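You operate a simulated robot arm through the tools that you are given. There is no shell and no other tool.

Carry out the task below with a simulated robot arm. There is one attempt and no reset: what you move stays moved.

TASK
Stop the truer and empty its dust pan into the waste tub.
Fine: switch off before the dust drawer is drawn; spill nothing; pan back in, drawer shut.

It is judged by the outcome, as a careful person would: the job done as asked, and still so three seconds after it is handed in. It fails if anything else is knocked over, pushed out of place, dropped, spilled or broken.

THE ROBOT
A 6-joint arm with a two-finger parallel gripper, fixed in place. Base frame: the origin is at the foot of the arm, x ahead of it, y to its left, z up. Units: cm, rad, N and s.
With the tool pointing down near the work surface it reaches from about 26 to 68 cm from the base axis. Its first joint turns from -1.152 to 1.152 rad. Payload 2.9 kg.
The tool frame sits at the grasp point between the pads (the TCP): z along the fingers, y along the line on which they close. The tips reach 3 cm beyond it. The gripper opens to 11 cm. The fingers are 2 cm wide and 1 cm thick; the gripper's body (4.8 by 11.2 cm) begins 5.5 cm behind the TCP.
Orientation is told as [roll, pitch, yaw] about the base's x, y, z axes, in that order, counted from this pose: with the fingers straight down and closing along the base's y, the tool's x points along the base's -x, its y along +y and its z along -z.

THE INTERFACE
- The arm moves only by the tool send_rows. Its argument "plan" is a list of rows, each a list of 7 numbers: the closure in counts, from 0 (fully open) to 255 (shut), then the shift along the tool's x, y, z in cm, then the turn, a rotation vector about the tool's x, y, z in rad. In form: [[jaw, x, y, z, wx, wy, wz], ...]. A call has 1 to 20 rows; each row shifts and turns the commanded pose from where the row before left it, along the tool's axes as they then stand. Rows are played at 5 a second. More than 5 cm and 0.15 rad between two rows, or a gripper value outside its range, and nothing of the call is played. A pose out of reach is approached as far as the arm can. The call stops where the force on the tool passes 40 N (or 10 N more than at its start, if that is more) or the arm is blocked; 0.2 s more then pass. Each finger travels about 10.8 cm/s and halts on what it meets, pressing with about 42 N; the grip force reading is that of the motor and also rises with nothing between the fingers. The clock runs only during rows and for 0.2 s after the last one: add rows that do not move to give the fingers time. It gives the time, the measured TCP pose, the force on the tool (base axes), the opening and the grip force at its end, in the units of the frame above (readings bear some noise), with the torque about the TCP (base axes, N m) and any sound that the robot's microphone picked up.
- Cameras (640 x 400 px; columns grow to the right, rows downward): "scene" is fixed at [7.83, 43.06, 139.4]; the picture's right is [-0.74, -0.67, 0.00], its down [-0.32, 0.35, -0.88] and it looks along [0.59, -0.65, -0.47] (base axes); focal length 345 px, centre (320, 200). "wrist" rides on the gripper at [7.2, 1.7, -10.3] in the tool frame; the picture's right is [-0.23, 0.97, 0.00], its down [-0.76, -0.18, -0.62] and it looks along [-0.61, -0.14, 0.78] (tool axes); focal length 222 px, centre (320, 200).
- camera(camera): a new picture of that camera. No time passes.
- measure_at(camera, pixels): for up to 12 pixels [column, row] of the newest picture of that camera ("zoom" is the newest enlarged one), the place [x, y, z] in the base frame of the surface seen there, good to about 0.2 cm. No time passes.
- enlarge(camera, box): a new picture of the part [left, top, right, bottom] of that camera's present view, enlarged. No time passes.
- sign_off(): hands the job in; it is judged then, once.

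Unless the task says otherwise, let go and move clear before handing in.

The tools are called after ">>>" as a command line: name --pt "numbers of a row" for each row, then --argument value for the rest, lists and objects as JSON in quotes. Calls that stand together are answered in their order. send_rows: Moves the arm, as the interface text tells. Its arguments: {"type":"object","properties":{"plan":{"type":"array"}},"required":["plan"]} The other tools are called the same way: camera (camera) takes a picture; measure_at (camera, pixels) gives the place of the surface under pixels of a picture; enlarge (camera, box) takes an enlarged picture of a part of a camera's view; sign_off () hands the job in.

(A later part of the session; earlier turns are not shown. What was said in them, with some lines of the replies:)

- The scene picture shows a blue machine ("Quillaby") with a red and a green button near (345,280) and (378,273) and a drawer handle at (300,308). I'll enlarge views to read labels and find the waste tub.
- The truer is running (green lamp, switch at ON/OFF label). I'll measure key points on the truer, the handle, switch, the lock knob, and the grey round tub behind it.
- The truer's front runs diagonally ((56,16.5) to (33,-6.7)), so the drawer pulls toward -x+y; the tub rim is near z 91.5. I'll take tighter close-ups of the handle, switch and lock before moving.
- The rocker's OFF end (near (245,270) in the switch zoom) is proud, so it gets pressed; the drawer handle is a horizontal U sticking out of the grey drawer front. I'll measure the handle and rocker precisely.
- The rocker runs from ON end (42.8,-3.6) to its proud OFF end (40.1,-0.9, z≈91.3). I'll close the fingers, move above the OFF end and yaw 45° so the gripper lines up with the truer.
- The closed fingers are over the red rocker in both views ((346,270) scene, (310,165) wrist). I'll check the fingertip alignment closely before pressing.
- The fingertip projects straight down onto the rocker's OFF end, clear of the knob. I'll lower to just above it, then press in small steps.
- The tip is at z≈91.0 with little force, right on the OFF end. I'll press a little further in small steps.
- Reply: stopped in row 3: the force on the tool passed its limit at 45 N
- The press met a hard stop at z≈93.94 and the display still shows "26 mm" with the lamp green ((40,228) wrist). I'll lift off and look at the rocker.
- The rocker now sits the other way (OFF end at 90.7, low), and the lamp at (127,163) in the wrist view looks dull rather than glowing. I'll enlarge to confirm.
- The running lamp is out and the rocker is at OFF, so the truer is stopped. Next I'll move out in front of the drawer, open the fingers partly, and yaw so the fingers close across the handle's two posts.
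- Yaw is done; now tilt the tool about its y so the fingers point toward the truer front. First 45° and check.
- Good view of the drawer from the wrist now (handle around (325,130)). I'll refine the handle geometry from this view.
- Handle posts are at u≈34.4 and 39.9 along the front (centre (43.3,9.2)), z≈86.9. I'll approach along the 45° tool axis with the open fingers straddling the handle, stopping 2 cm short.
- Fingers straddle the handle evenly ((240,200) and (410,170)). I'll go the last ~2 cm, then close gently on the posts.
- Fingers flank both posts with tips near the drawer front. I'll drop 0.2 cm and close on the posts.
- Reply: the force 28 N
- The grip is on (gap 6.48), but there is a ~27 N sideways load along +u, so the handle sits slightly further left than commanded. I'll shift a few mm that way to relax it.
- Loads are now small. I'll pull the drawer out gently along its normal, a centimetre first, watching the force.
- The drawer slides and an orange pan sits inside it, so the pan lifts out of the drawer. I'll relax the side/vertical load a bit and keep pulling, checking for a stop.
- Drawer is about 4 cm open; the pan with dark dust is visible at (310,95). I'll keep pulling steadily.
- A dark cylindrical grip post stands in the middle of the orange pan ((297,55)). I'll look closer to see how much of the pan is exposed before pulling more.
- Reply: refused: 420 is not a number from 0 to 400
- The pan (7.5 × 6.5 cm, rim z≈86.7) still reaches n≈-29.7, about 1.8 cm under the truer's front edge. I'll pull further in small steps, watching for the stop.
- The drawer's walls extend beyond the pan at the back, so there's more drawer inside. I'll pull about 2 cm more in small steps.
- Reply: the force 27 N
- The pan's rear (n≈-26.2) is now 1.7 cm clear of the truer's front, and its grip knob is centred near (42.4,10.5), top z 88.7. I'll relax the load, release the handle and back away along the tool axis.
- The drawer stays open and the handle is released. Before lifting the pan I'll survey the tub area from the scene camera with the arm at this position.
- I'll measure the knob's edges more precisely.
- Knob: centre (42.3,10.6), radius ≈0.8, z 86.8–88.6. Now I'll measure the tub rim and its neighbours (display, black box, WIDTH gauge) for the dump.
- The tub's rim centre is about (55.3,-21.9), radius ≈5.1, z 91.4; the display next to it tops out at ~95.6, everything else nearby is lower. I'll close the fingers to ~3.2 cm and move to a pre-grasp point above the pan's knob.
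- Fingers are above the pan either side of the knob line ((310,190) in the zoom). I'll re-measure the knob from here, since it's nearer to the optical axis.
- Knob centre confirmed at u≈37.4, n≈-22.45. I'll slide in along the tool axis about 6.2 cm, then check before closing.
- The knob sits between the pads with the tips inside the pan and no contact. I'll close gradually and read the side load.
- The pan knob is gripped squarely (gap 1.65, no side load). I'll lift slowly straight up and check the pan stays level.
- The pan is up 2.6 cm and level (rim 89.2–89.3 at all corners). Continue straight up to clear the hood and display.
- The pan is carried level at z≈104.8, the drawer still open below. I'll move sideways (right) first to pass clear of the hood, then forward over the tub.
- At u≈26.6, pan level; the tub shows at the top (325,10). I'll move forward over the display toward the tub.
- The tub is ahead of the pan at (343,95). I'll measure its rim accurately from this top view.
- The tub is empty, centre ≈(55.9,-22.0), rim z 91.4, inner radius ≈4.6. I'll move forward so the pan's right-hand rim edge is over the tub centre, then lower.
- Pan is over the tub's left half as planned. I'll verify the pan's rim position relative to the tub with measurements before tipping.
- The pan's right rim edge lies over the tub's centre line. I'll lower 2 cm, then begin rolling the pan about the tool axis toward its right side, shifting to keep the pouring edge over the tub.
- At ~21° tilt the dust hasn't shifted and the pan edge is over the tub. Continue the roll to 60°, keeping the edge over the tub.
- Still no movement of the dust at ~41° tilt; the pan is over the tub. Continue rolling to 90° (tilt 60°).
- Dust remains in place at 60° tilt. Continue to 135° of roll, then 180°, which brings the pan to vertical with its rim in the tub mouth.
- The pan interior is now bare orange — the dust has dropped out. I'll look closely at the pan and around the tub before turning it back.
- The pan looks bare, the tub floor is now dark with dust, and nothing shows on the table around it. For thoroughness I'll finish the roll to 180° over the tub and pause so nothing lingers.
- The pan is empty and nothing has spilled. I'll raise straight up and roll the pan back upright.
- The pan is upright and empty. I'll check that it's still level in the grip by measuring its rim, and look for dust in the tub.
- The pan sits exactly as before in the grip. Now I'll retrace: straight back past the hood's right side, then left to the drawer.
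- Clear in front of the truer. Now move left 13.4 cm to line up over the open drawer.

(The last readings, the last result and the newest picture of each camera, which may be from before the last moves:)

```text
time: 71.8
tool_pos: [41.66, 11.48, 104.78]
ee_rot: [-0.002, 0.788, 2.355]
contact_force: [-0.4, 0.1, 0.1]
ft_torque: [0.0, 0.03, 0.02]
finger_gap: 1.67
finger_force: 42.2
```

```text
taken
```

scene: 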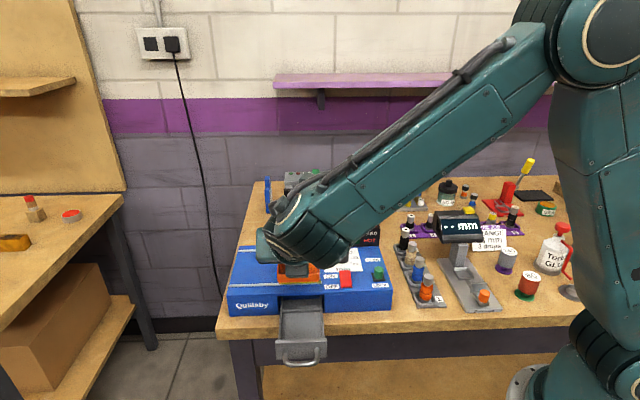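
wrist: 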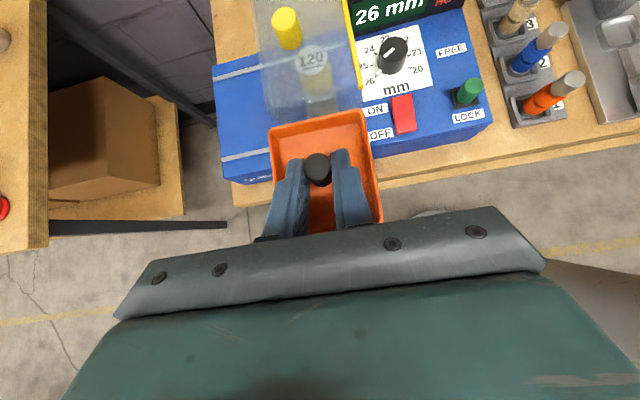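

Back above the open drawer (u≈37.6, n≈-21.3). I'll lower to just above the drawer and check alignment.

>>> send_rows --pt "255 -0.3 0 0.3 0 0 0" --pt "255 -0.7 0 0.7 0 0 0" --pt "255 -0.9 0 0.9 0 0 0" --pt "255 -0.9 0 0.9 0 0 0" --pt "255 -0.9 0 0.9 0 0 0" --pt "255 -0.9 0 0.9 0 0 0" --pt "255 -0.9 0 0.9 0 0 0" --pt "255 -0.9 0 0.9 0 0 0" --pt "255 -0.7 0 0.7 0 0 0" --pt "255 -0.3 0 0.3 0 0 0" --pt "255 0 0 0 0 0 0"

>>> camera --camera "wrist"

>>> enlarge --camera "wrist" --box '[210, 80, 434, 220]'

>>> measure_at --camera "zoom" --pixels '[[172, 142], [428, 85], [485, 390], [182, 270], [468, 300], [480, 250], [150, 140], [445, 75], [490, 300], [300, 90], [310, 100]]'

```text
time: 74.2
tool_pos: [41.63, 11.31, 94.4]
ee_rot: [0.0, 0.788, 2.354]
contact_force: [-0.1, 0.4, -1.0]
ft_torque: [0.0, 0.07, 0.03]
finger_gap: 1.62
finger_force: 41.5
```

```text
taken
```

wrist: 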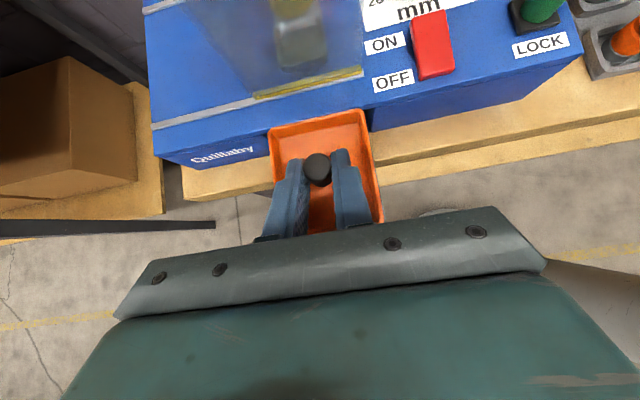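

```text
2.86 times, centred on (322, 150) of wrist
```

zoom: 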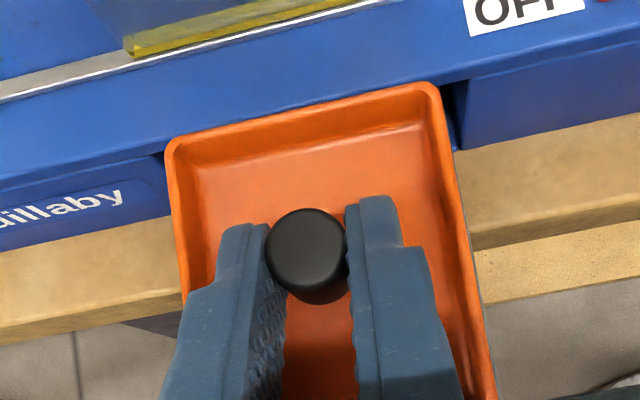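

```text
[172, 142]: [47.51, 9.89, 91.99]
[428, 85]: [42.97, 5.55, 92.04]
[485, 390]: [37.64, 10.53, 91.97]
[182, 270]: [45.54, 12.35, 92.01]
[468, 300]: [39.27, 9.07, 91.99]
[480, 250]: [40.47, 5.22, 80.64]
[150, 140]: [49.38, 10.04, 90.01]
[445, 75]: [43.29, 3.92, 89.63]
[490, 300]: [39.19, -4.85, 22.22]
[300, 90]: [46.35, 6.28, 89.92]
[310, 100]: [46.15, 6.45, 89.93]
```

Pan corners are within ~0.15 cm of their original in-drawer plan position (slightly too far in). I'll nudge back 0.1 cm and lower it in small steps.

>>> send_rows --pt "255 -0.08 0 -0.08 0 0 0" --pt "255 -0.35 0 0.35 0 0 0" --pt "255 -0.35 0 0.35 0 0 0" --pt "255 -0.35 0 0.35 0 0 0" --pt "255 -0.35 0 0.35 0 0 0" --pt "255 -0.35 0 0.35 0 0 0" --pt "255 -0.35 0 0.35 0 0 0" --pt "255 -0.35 0 0.35 0 0 0" --pt "255 -0.35 0 0.35 0 0 0" --pt "255 0 0 0 0 0 0"

>>> enlarge --camera "wrist" --box '[210, 80, 434, 220]'

```text
time: 76.4
tool_pos: [41.62, 11.53, 90.23]
ee_rot: [-0.001, 0.787, 2.353]
contact_force: [-0.3, 0.4, -0.5]
ft_torque: [-0.01, 0.03, -0.02]
finger_gap: 1.64
finger_force: 41.9
```

```text
2.86 times, centred on (322, 150) of wrist
```

zoom: 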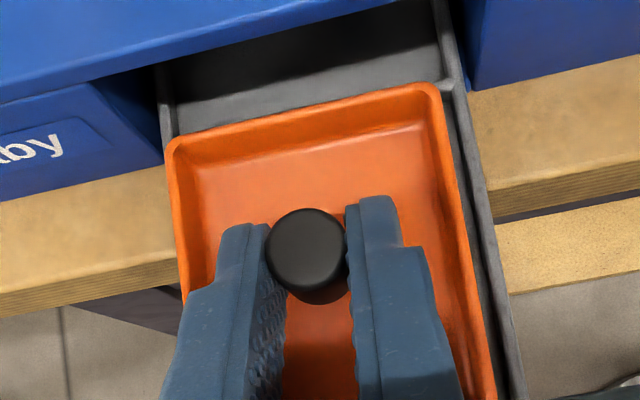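

The pan is entering the drawer with no contact force. I'll lower the last ~1.1 cm in small steps.

>>> send_rows --pt "255 -0.14 0 0.14 0 0 0" --pt "255 -0.14 0 0.14 0 0 0" --pt "255 -0.14 0 0.14 0 0 0" --pt "255 -0.14 0 0.14 0 0 0" --pt "255 0 0 0 0 0 0"

>>> enlarge --camera "wrist" --box '[210, 80, 434, 220]'

```text
time: 77.6
tool_pos: [41.63, 11.45, 89.67]
ee_rot: [-0.002, 0.786, 2.354]
contact_force: [-0.1, 0.1, -0.7]
ft_torque: [0.0, 0.02, 0.0]
finger_gap: 1.65
finger_force: 41.9
```

```text
2.86 times, centred on (322, 150) of wrist
```

zoom: 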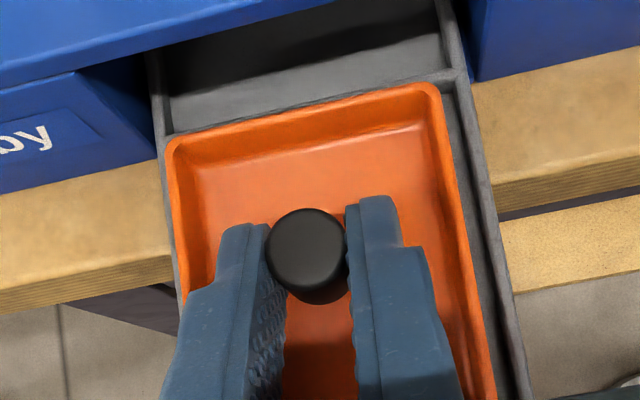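

>>> send_rows --pt "255 -0.1 0 0.1 0 0 0" --pt "255 -0.1 0 0.1 0 0 0" --pt "255 -0.07 0 0.07 0 0 0" --pt "255 -0.07 0 0.07 0 0 0" --pt "255 0 0 0 0 0 0"

>>> enlarge --camera "wrist" --box '[210, 80, 434, 220]'

>>> measure_at --camera "zoom" --pixels '[[172, 142], [430, 90], [485, 385], [182, 270], [468, 300], [155, 140], [455, 80], [500, 300], [310, 105], [300, 240]]'

```text
time: 78.8
tool_pos: [41.65, 11.54, 89.12]
ee_rot: [-0.003, 0.79, 2.353]
contact_force: [0.5, -0.2, -0.5]
ft_torque: [0.01, 0.02, 0.03]
finger_gap: 1.65
finger_force: 42.5
```

```text
2.86 times, centred on (322, 150) of wrist
```

zoom: 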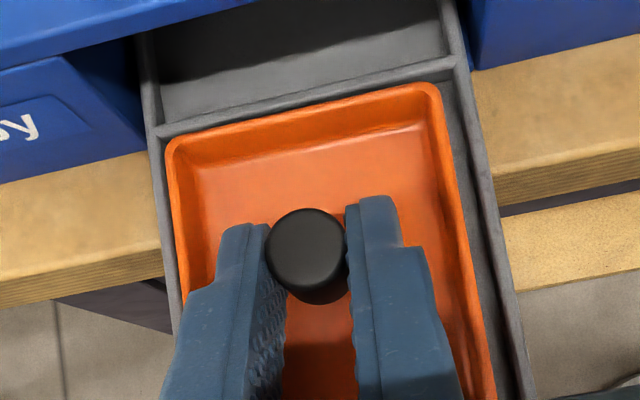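

```text
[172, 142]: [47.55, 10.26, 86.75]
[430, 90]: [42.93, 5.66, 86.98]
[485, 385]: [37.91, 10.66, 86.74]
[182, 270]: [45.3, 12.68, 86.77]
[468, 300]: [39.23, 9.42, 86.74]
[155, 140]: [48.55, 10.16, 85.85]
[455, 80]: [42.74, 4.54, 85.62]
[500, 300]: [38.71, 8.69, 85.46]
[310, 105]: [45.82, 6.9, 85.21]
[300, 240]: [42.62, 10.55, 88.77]
```

The rim is back at z≈86.75, its original height. I'll ease down another 0.1 cm and then release.

>>> send_rows --pt "255 -0.05 0 0.05 0 0 0" --pt "255 -0.04 0 0.04 0 0 0" --pt "255 0 0 0 0 0 0"

```text
time: 79.6
tool_pos: [41.55, 11.43, 89.02]
ee_rot: [0.0, 0.786, 2.354]
contact_force: [0.0, -0.6, 1.2]
ft_torque: [-0.02, 0.06, -0.02]
finger_gap: 1.64
finger_force: 42.0
```

Light contact on the drawer floor. Releasing to a 3.2 cm gap and backing out along the tool axis.

>>> send_rows --pt "215 0 0 0 0 0 0" --pt "200 0 0 0 0 0 0" --pt "181 0 0 0 0 0 0" --pt "181 0 0 0 0 0 0" --pt "181 0 0 -0.8 0 0 0" --pt "181 0 0 -1.2 0 0 0" --pt "181 0 0 -2 0 0 0" --pt "181 0 0 -2 0 0 0" --pt "181 0 0 -2 0 0 0" --pt "181 0 0 0 0 0 0"

>>> camera --camera "wrist"

>>> enlarge --camera "wrist" --box '[210, 40, 434, 180]'

```text
time: 81.8
tool_pos: [37.68, 15.48, 94.57]
ee_rot: [-0.002, 0.787, 2.353]
contact_force: [-0.3, -0.7, 0.0]
ft_torque: [0.02, -0.02, 0.02]
finger_gap: 3.21
finger_force: 0.0
```

```text
taken
```

wrist: 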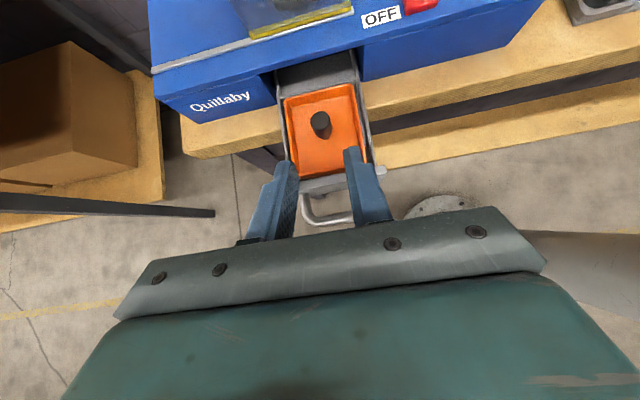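

```text
2.86 times, centred on (322, 110) of wrist
```

zoom: 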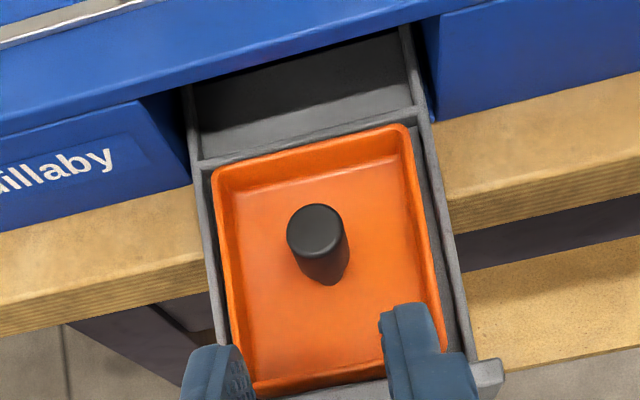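

The empty pan is seated in the drawer ((320,125)), undisturbed. Now I'll open the fingers and back off to re-grip the handle posts for pushing the drawer shut.

>>> send_rows --pt "181 -1.43 0.04 -0.76 0 0 0" --pt "120 -1.43 0.04 -0.76 0 0 0" --pt "40 -1.43 0.04 -0.76 0 0 0" --pt "40 -1.43 0.03 -0.76 0 0 0" --pt "40 0 0 0 0 0 0"

>>> camera --camera "wrist"

>>> enlarge --camera "wrist" --box '[210, 50, 434, 190]'

>>> measure_at --camera "zoom" --pixels '[[245, 250], [430, 225], [255, 275], [435, 250], [340, 285], [340, 195], [215, 215], [450, 170], [300, 120]]'

```text
time: 83.0
tool_pos: [33.1, 19.55, 92.67]
ee_rot: [0.0, 0.788, 2.354]
contact_force: [-1.6, -0.1, 0.8]
ft_torque: [0.03, -0.02, 0.0]
finger_gap: 9.25
finger_force: 0.0
```

```text
taken
```

wrist: 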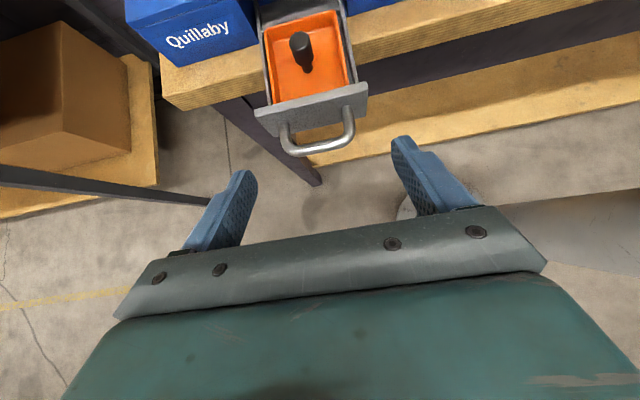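

```text
2.86 times, centred on (322, 120) of wrist
```

zoom: 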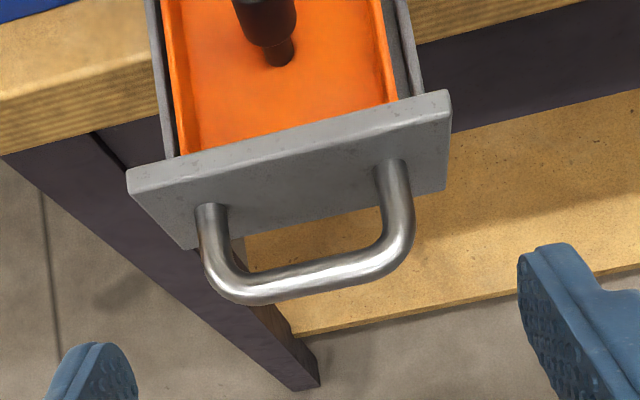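

```text
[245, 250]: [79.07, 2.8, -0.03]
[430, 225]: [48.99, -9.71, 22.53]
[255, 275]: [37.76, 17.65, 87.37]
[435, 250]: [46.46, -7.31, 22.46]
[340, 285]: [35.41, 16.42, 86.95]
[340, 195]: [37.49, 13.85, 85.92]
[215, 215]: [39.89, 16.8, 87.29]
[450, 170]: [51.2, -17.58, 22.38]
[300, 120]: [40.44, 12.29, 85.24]
```

The handle bar is now at n≈-14 as expected. I'll approach along the tool axis to straddle the posts and grip them again.

>>> send_rows --pt "40 0 -0.08 1.5 0 0 0" --pt "40 0 -0.08 1.5 0 0 0" --pt "40 0 0 1.2 0 0 0" --pt "40 0 0 1.0 0 0 0" --pt "40 0 0 0.7 0 0 0" --pt "40 0 0 0 0 0 0"

>>> enlarge --camera "wrist" --box '[200, 60, 460, 220]'

```text
time: 84.4
tool_pos: [36.17, 16.93, 88.5]
ee_rot: [-0.002, 0.787, 2.354]
contact_force: [0.2, 0.1, 0.5]
ft_torque: [-0.01, -0.02, 0.0]
finger_gap: 9.25
finger_force: 0.0
```

```text
2.46 times, centred on (330, 140) of wrist
```

zoom: 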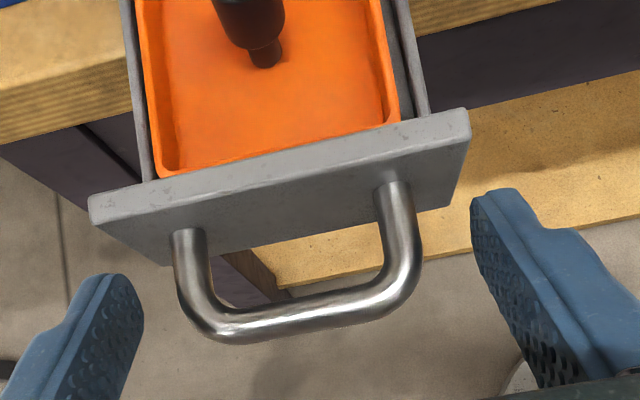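

>>> send_rows --pt "75 0 0 0 0 0 0" --pt "95 0 0 0 0 0 0" --pt "140 0 0 0 0 0 0" --pt "255 0 0 0 0 0 0" --pt "255 0 0 0 0 0 0"

>>> enlarge --camera "wrist" --box '[200, 60, 460, 220]'

```text
time: 85.6
tool_pos: [36.21, 16.81, 88.57]
ee_rot: [0.0, 0.786, 2.354]
contact_force: [-3.4, -3.7, 0.3]
ft_torque: [0.0, 0.01, 0.13]
finger_gap: 6.47
finger_force: 45.3
```

```text
2.46 times, centred on (330, 140) of wrist
```

zoom: 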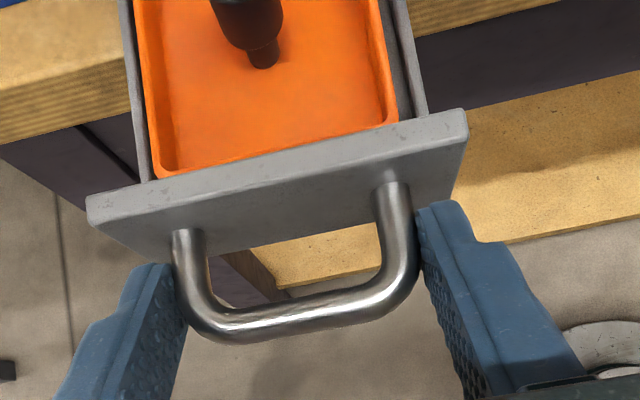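

Gripped with low load. Pushing the drawer in steadily along its slide.

>>> send_rows --pt "255 0.15 0 0.15 0 0 0" --pt "255 0.3 0 0.3 0 0 0" --pt "255 0.4 0 0.4 0 0 0" --pt "255 0.4 0 0.4 0 0 0" --pt "255 0.4 0 0.4 0 0 0" --pt "255 0.4 0 0.4 0 0 0" --pt "255 0.4 0 0.4 0 0 0" --pt "255 0.4 0 0.4 0 0 0" --pt "255 0 0 0 0 0 0"

>>> camera --camera "wrist"

```text
time: 87.6
tool_pos: [38.92, 13.94, 88.55]
ee_rot: [0.0, 0.786, 2.355]
contact_force: [-5.0, -5.0, -12.0]
ft_torque: [0.22, -0.35, 0.5]
finger_gap: 6.45
finger_force: 44.1
```

```text
taken
```

wrist: 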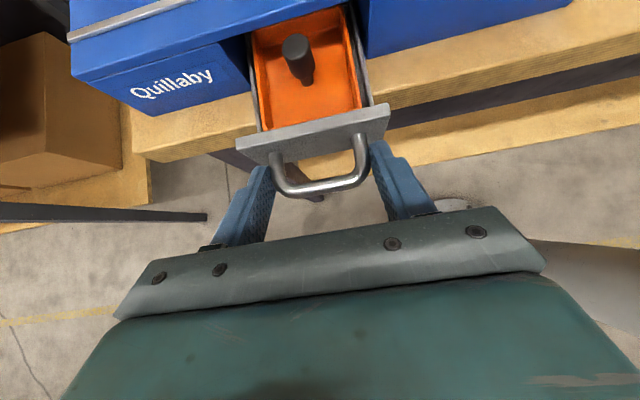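

The drawer is sliding in smoothly with the pan in place. Continue, easing a small vertical load.

>>> send_rows --pt "255 0.25 0.04 0.39 0 0 0" --pt "255 0.4 0.04 0.4 0 0 0" --pt "255 0.4 0 0.4 0 0 0" --pt "255 0.4 0 0.4 0 0 0" --pt "255 0.4 0 0.4 0 0 0" --pt "255 0.4 0 0.4 0 0 0" --pt "255 0.4 0 0.4 0 0 0" --pt "255 0.4 0 0.4 0 0 0" --pt "255 0.4 0 0.4 0 0 0" --pt "255 0 0 0 0 0 0"

>>> camera --camera "wrist"

```text
time: 89.8
tool_pos: [42.4, 10.49, 88.61]
ee_rot: [-0.004, 0.788, 2.352]
contact_force: [0.7, 1.3, 7.5]
ft_torque: [0.4, 0.11, 0.15]
finger_gap: 6.46
finger_force: 45.2
```

```text
taken
```

wrist: 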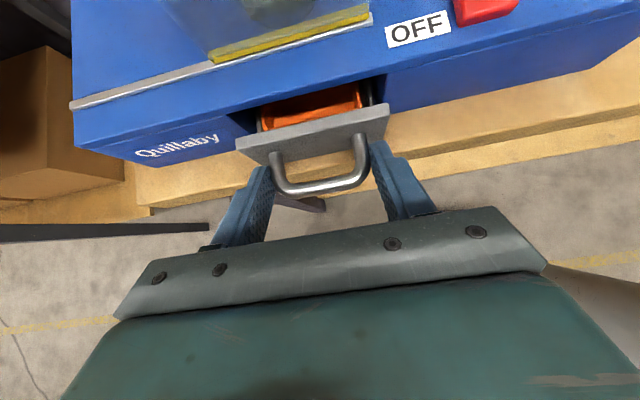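

About 1.4 cm left (pan edge at (310,105) still visible). I'll push in small steps until it meets the stop.

>>> send_rows --pt "255 0.21 0 0.21 0 0 0" --pt "255 0.21 0 0.21 0 0 0" --pt "255 0.21 0 0.21 0 0 0" --pt "255 0.21 0 0.21 0 0 0" --pt "255 0.1 0 0.1 0 0 0" --pt "255 0 0 0 0 0 0"

>>> enlarge --camera "wrist" --box '[200, 60, 460, 220]'

```text
time: 91.2
tool_pos: [43.48, 9.53, 88.46]
ee_rot: [-0.001, 0.787, 2.355]
contact_force: [1.7, 2.2, 5.5]
ft_torque: [0.37, -0.13, 0.75]
finger_gap: 6.47
finger_force: 45.0
```

```text
2.46 times, centred on (330, 140) of wrist
```

zoom: 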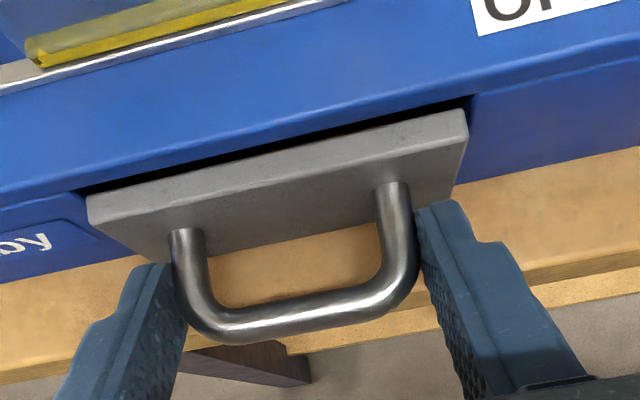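

It looks shut like at the start. I'll push in 1 mm steps to confirm it is against the stop.

>>> send_rows --pt "255 0.07 0 0.07 0 0 0" --pt "255 0.07 0 0.07 0 0 0" --pt "255 0.07 0 0.07 0 0 0" --pt "255 0 0 0 0 0 0"

>>> measure_at --camera "zoom" --pixels '[[280, 140], [150, 195], [430, 125], [290, 220], [280, 100]]'

```text
time: 92.2
tool_pos: [43.56, 9.48, 88.5]
ee_rot: [-0.004, 0.786, 2.355]
contact_force: [-22.7, 17.1, 27.0]
ft_torque: [-0.21, -0.02, 0.21]
finger_gap: 6.45
finger_force: 45.2
```

```text
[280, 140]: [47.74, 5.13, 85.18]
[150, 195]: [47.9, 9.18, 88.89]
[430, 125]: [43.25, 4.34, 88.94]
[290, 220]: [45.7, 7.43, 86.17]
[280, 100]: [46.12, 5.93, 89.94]
```

The drawer is hard against its stop (≈28 N along the slide). I'll relax the push and open the fingers, then back away.

>>> send_rows --pt "255 -0.02 0 -0.2 0 0 0" --pt "255 0 0 0 0 0 0"

```text
time: 92.8
tool_pos: [43.49, 9.49, 88.42]
ee_rot: [-0.002, 0.787, 2.355]
contact_force: [-7.4, 9.8, 5.6]
ft_torque: [-0.28, -0.94, 0.64]
finger_gap: 6.46
finger_force: 45.1
```

Residual loads are low now with the drawer still held shut. Opening and retreating along the tool axis.

>>> send_rows --pt "160 0 0 0 0 0 0" --pt "80 0 0 0 0 0 0" --pt "40 0 0 0 0 0 0" --pt "40 0 0 0 0 0 0" --pt "40 0 0 -1 0 0 0" --pt "40 0 0 -2 0 0 0" --pt "40 0 0 -3 0 0 0" --pt "40 0 0 -3 0 0 0" --pt "40 0 0 -3 0 0 0" --pt "40 0 0 0 0 0 0"

>>> camera --camera "wrist"

>>> enlarge --camera "wrist" --box '[200, 40, 424, 180]'

```text
time: 95.0
tool_pos: [37.29, 15.38, 97.38]
ee_rot: [-0.001, 0.789, 2.353]
contact_force: [0.5, 0.0, -0.3]
ft_torque: [-0.01, 0.04, -0.01]
finger_gap: 9.27
finger_force: 0.0
```

```text
taken
```

wrist: 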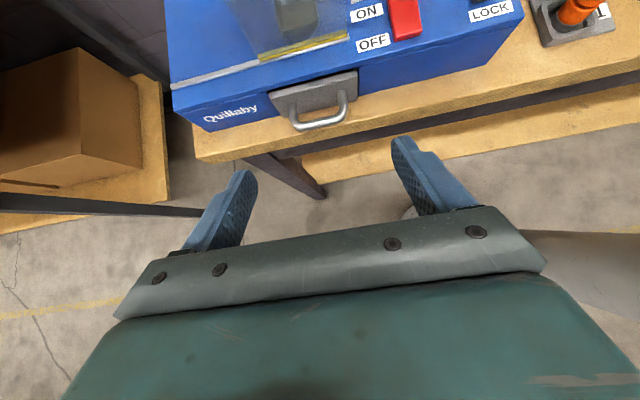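

```text
2.86 times, centred on (312, 110) of wrist
```

zoom: 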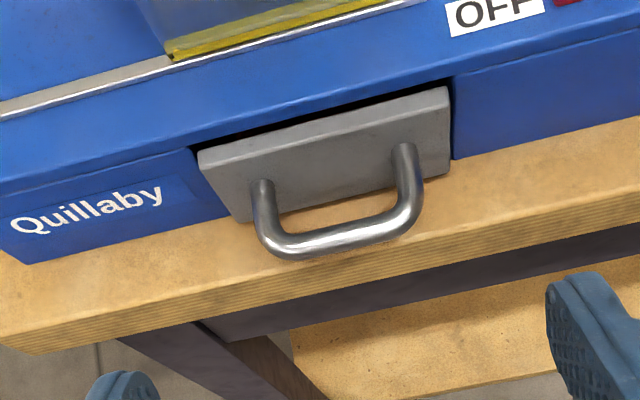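

The drawer is shut as it was at the start. I'll measure to confirm, raise the arm clear, and check everything from the scene camera.

>>> measure_at --camera "zoom" --pixels '[[340, 240], [340, 250], [205, 160], [443, 92], [330, 125], [262, 190], [404, 155]]'

>>> send_rows --pt "40 1.2 0 -2 0 0 0" --pt "40 1.4 0 -2 0 0 0" --pt "40 1.4 0 -2 0 0 0" --pt "40 1.4 0 -2 0 0 0" --pt "40 1.4 0 -1.4 0 0 0" --pt "40 1.4 0 -1.4 0 0 0" --pt "40 1.4 0 -1.4 0 0 0" --pt "40 0 0 0 0 0 0"

>>> camera --camera "scene"

>>> camera --camera "wrist"

```text
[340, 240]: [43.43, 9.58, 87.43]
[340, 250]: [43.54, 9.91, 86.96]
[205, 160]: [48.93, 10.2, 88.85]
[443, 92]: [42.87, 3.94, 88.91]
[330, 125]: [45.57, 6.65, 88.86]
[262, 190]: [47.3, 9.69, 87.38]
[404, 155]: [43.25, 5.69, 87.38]
```

```text
time: 96.8
tool_pos: [36.05, 16.67, 112.32]
ee_rot: [-0.002, 0.787, 2.355]
contact_force: [-0.4, -1.1, 0.4]
ft_torque: [0.0, 0.07, 0.03]
finger_gap: 9.26
finger_force: 0.0
```

```text
taken
```

scene: 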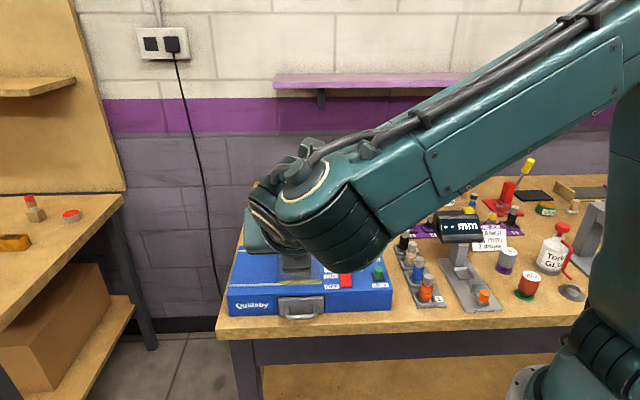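

```text
taken
```

wrist: 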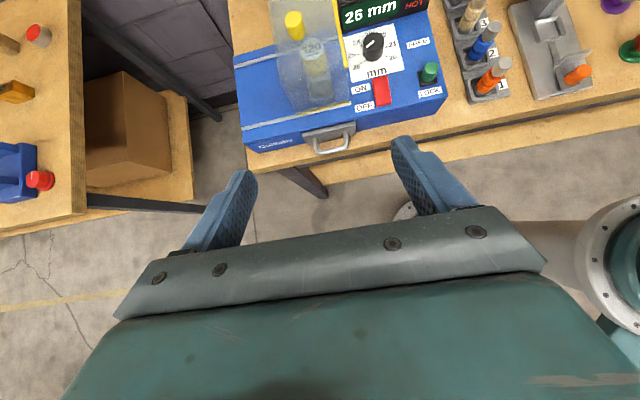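

Panel and handle positions match the closed position at the start. I'll move the arm high over toward the tub to check the dust is inside it and the table is clean.

>>> send_rows --pt "40 1.0 0.6 1.0 0 0 0" --pt "40 1.8 1.1 1.8 0 0 0" --pt "40 1.8 1.1 1.8 0 0 0" --pt "40 1.8 1.1 1.8 0 0 0" --pt "40 1.8 1.1 1.8 0 0 0" --pt "40 1.8 1.1 1.8 0 0 0" --pt "40 1.8 1.1 1.8 0 0 0" --pt "40 1.8 1.1 1.8 0 0 0" --pt "40 1.8 1.1 1.8 0 0 0" --pt "40 1.8 1.1 1.8 0 0 0" --pt "40 0.8 0.5 0.8 0 0 0" --pt "40 0 0 0 0 0 0"

>>> camera --camera "wrist"

>>> enlarge --camera "wrist" --box '[230, 40, 422, 160]'

>>> camera --camera "scene"

>>> enlarge --camera "scene" --box '[210, 200, 410, 325]'

```text
time: 99.4
tool_pos: [46.69, -9.01, 112.67]
ee_rot: [-0.003, 0.786, 2.357]
contact_force: [0.4, 0.8, 0.9]
ft_torque: [0.0, 0.0, -0.04]
finger_gap: 9.24
finger_force: 0.0
```

```text
taken
```

wrist: 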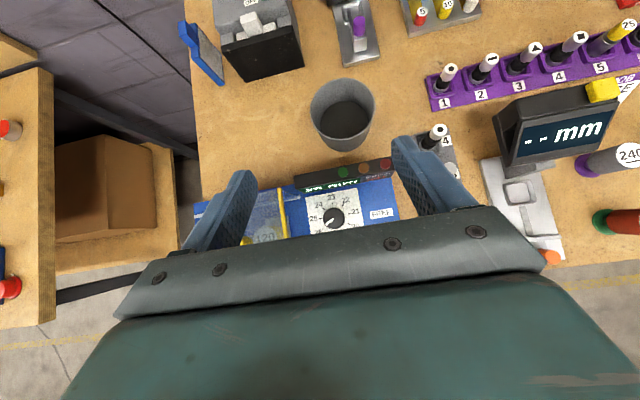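

```text
3.33 times, centred on (326, 100) of wrist
```

zoom: 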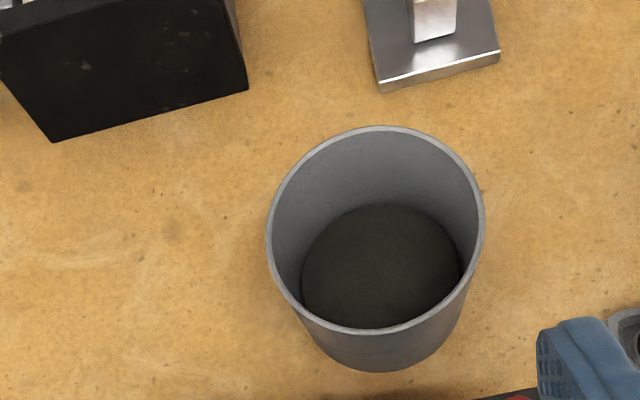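

```text
taken
```

scene: 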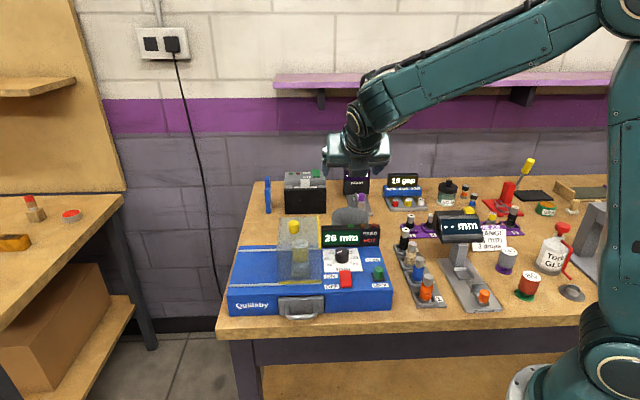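

```text
3.20 times, centred on (310, 262) of scene
```

zoom: 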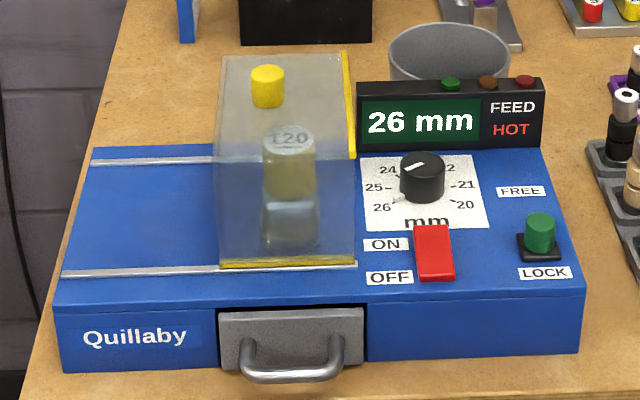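

The dust lies in the tub (dark layer at (380,265) in the wrist zoom) and the table around it is clean. The rocker is at OFF with the lamp out, and the drawer front matches its original shut position. The gripper is open and clear, so I'm handing in.

>>> sign_off

```text
The job is handed in.
```

The truer is stopped, its dust is in the waste tub, and the emptied pan is back in the shut drawer. I've handed the job in.

- **Switch:** I pressed the rocker to OFF before touching the drawer, and the running lamp went out. The display still reads "26 mm".
- **Dust:** I lifted the orange pan out level and tipped it over the grey tub until it was bare. The last pictures show the dust in the tub and nothing on the table around it.
- **Tub:** The grey tub had no label. I took it to be the waste tub because I saw no other tub on the bench.
- **Drawer:** I set the pan back on the drawer floor and pushed the drawer in until it met its stop. Its front measures within about 2 mm of where it started.

I saw nothing else moved or knocked over. I let go of the handle and left the arm raised clear of the bench.
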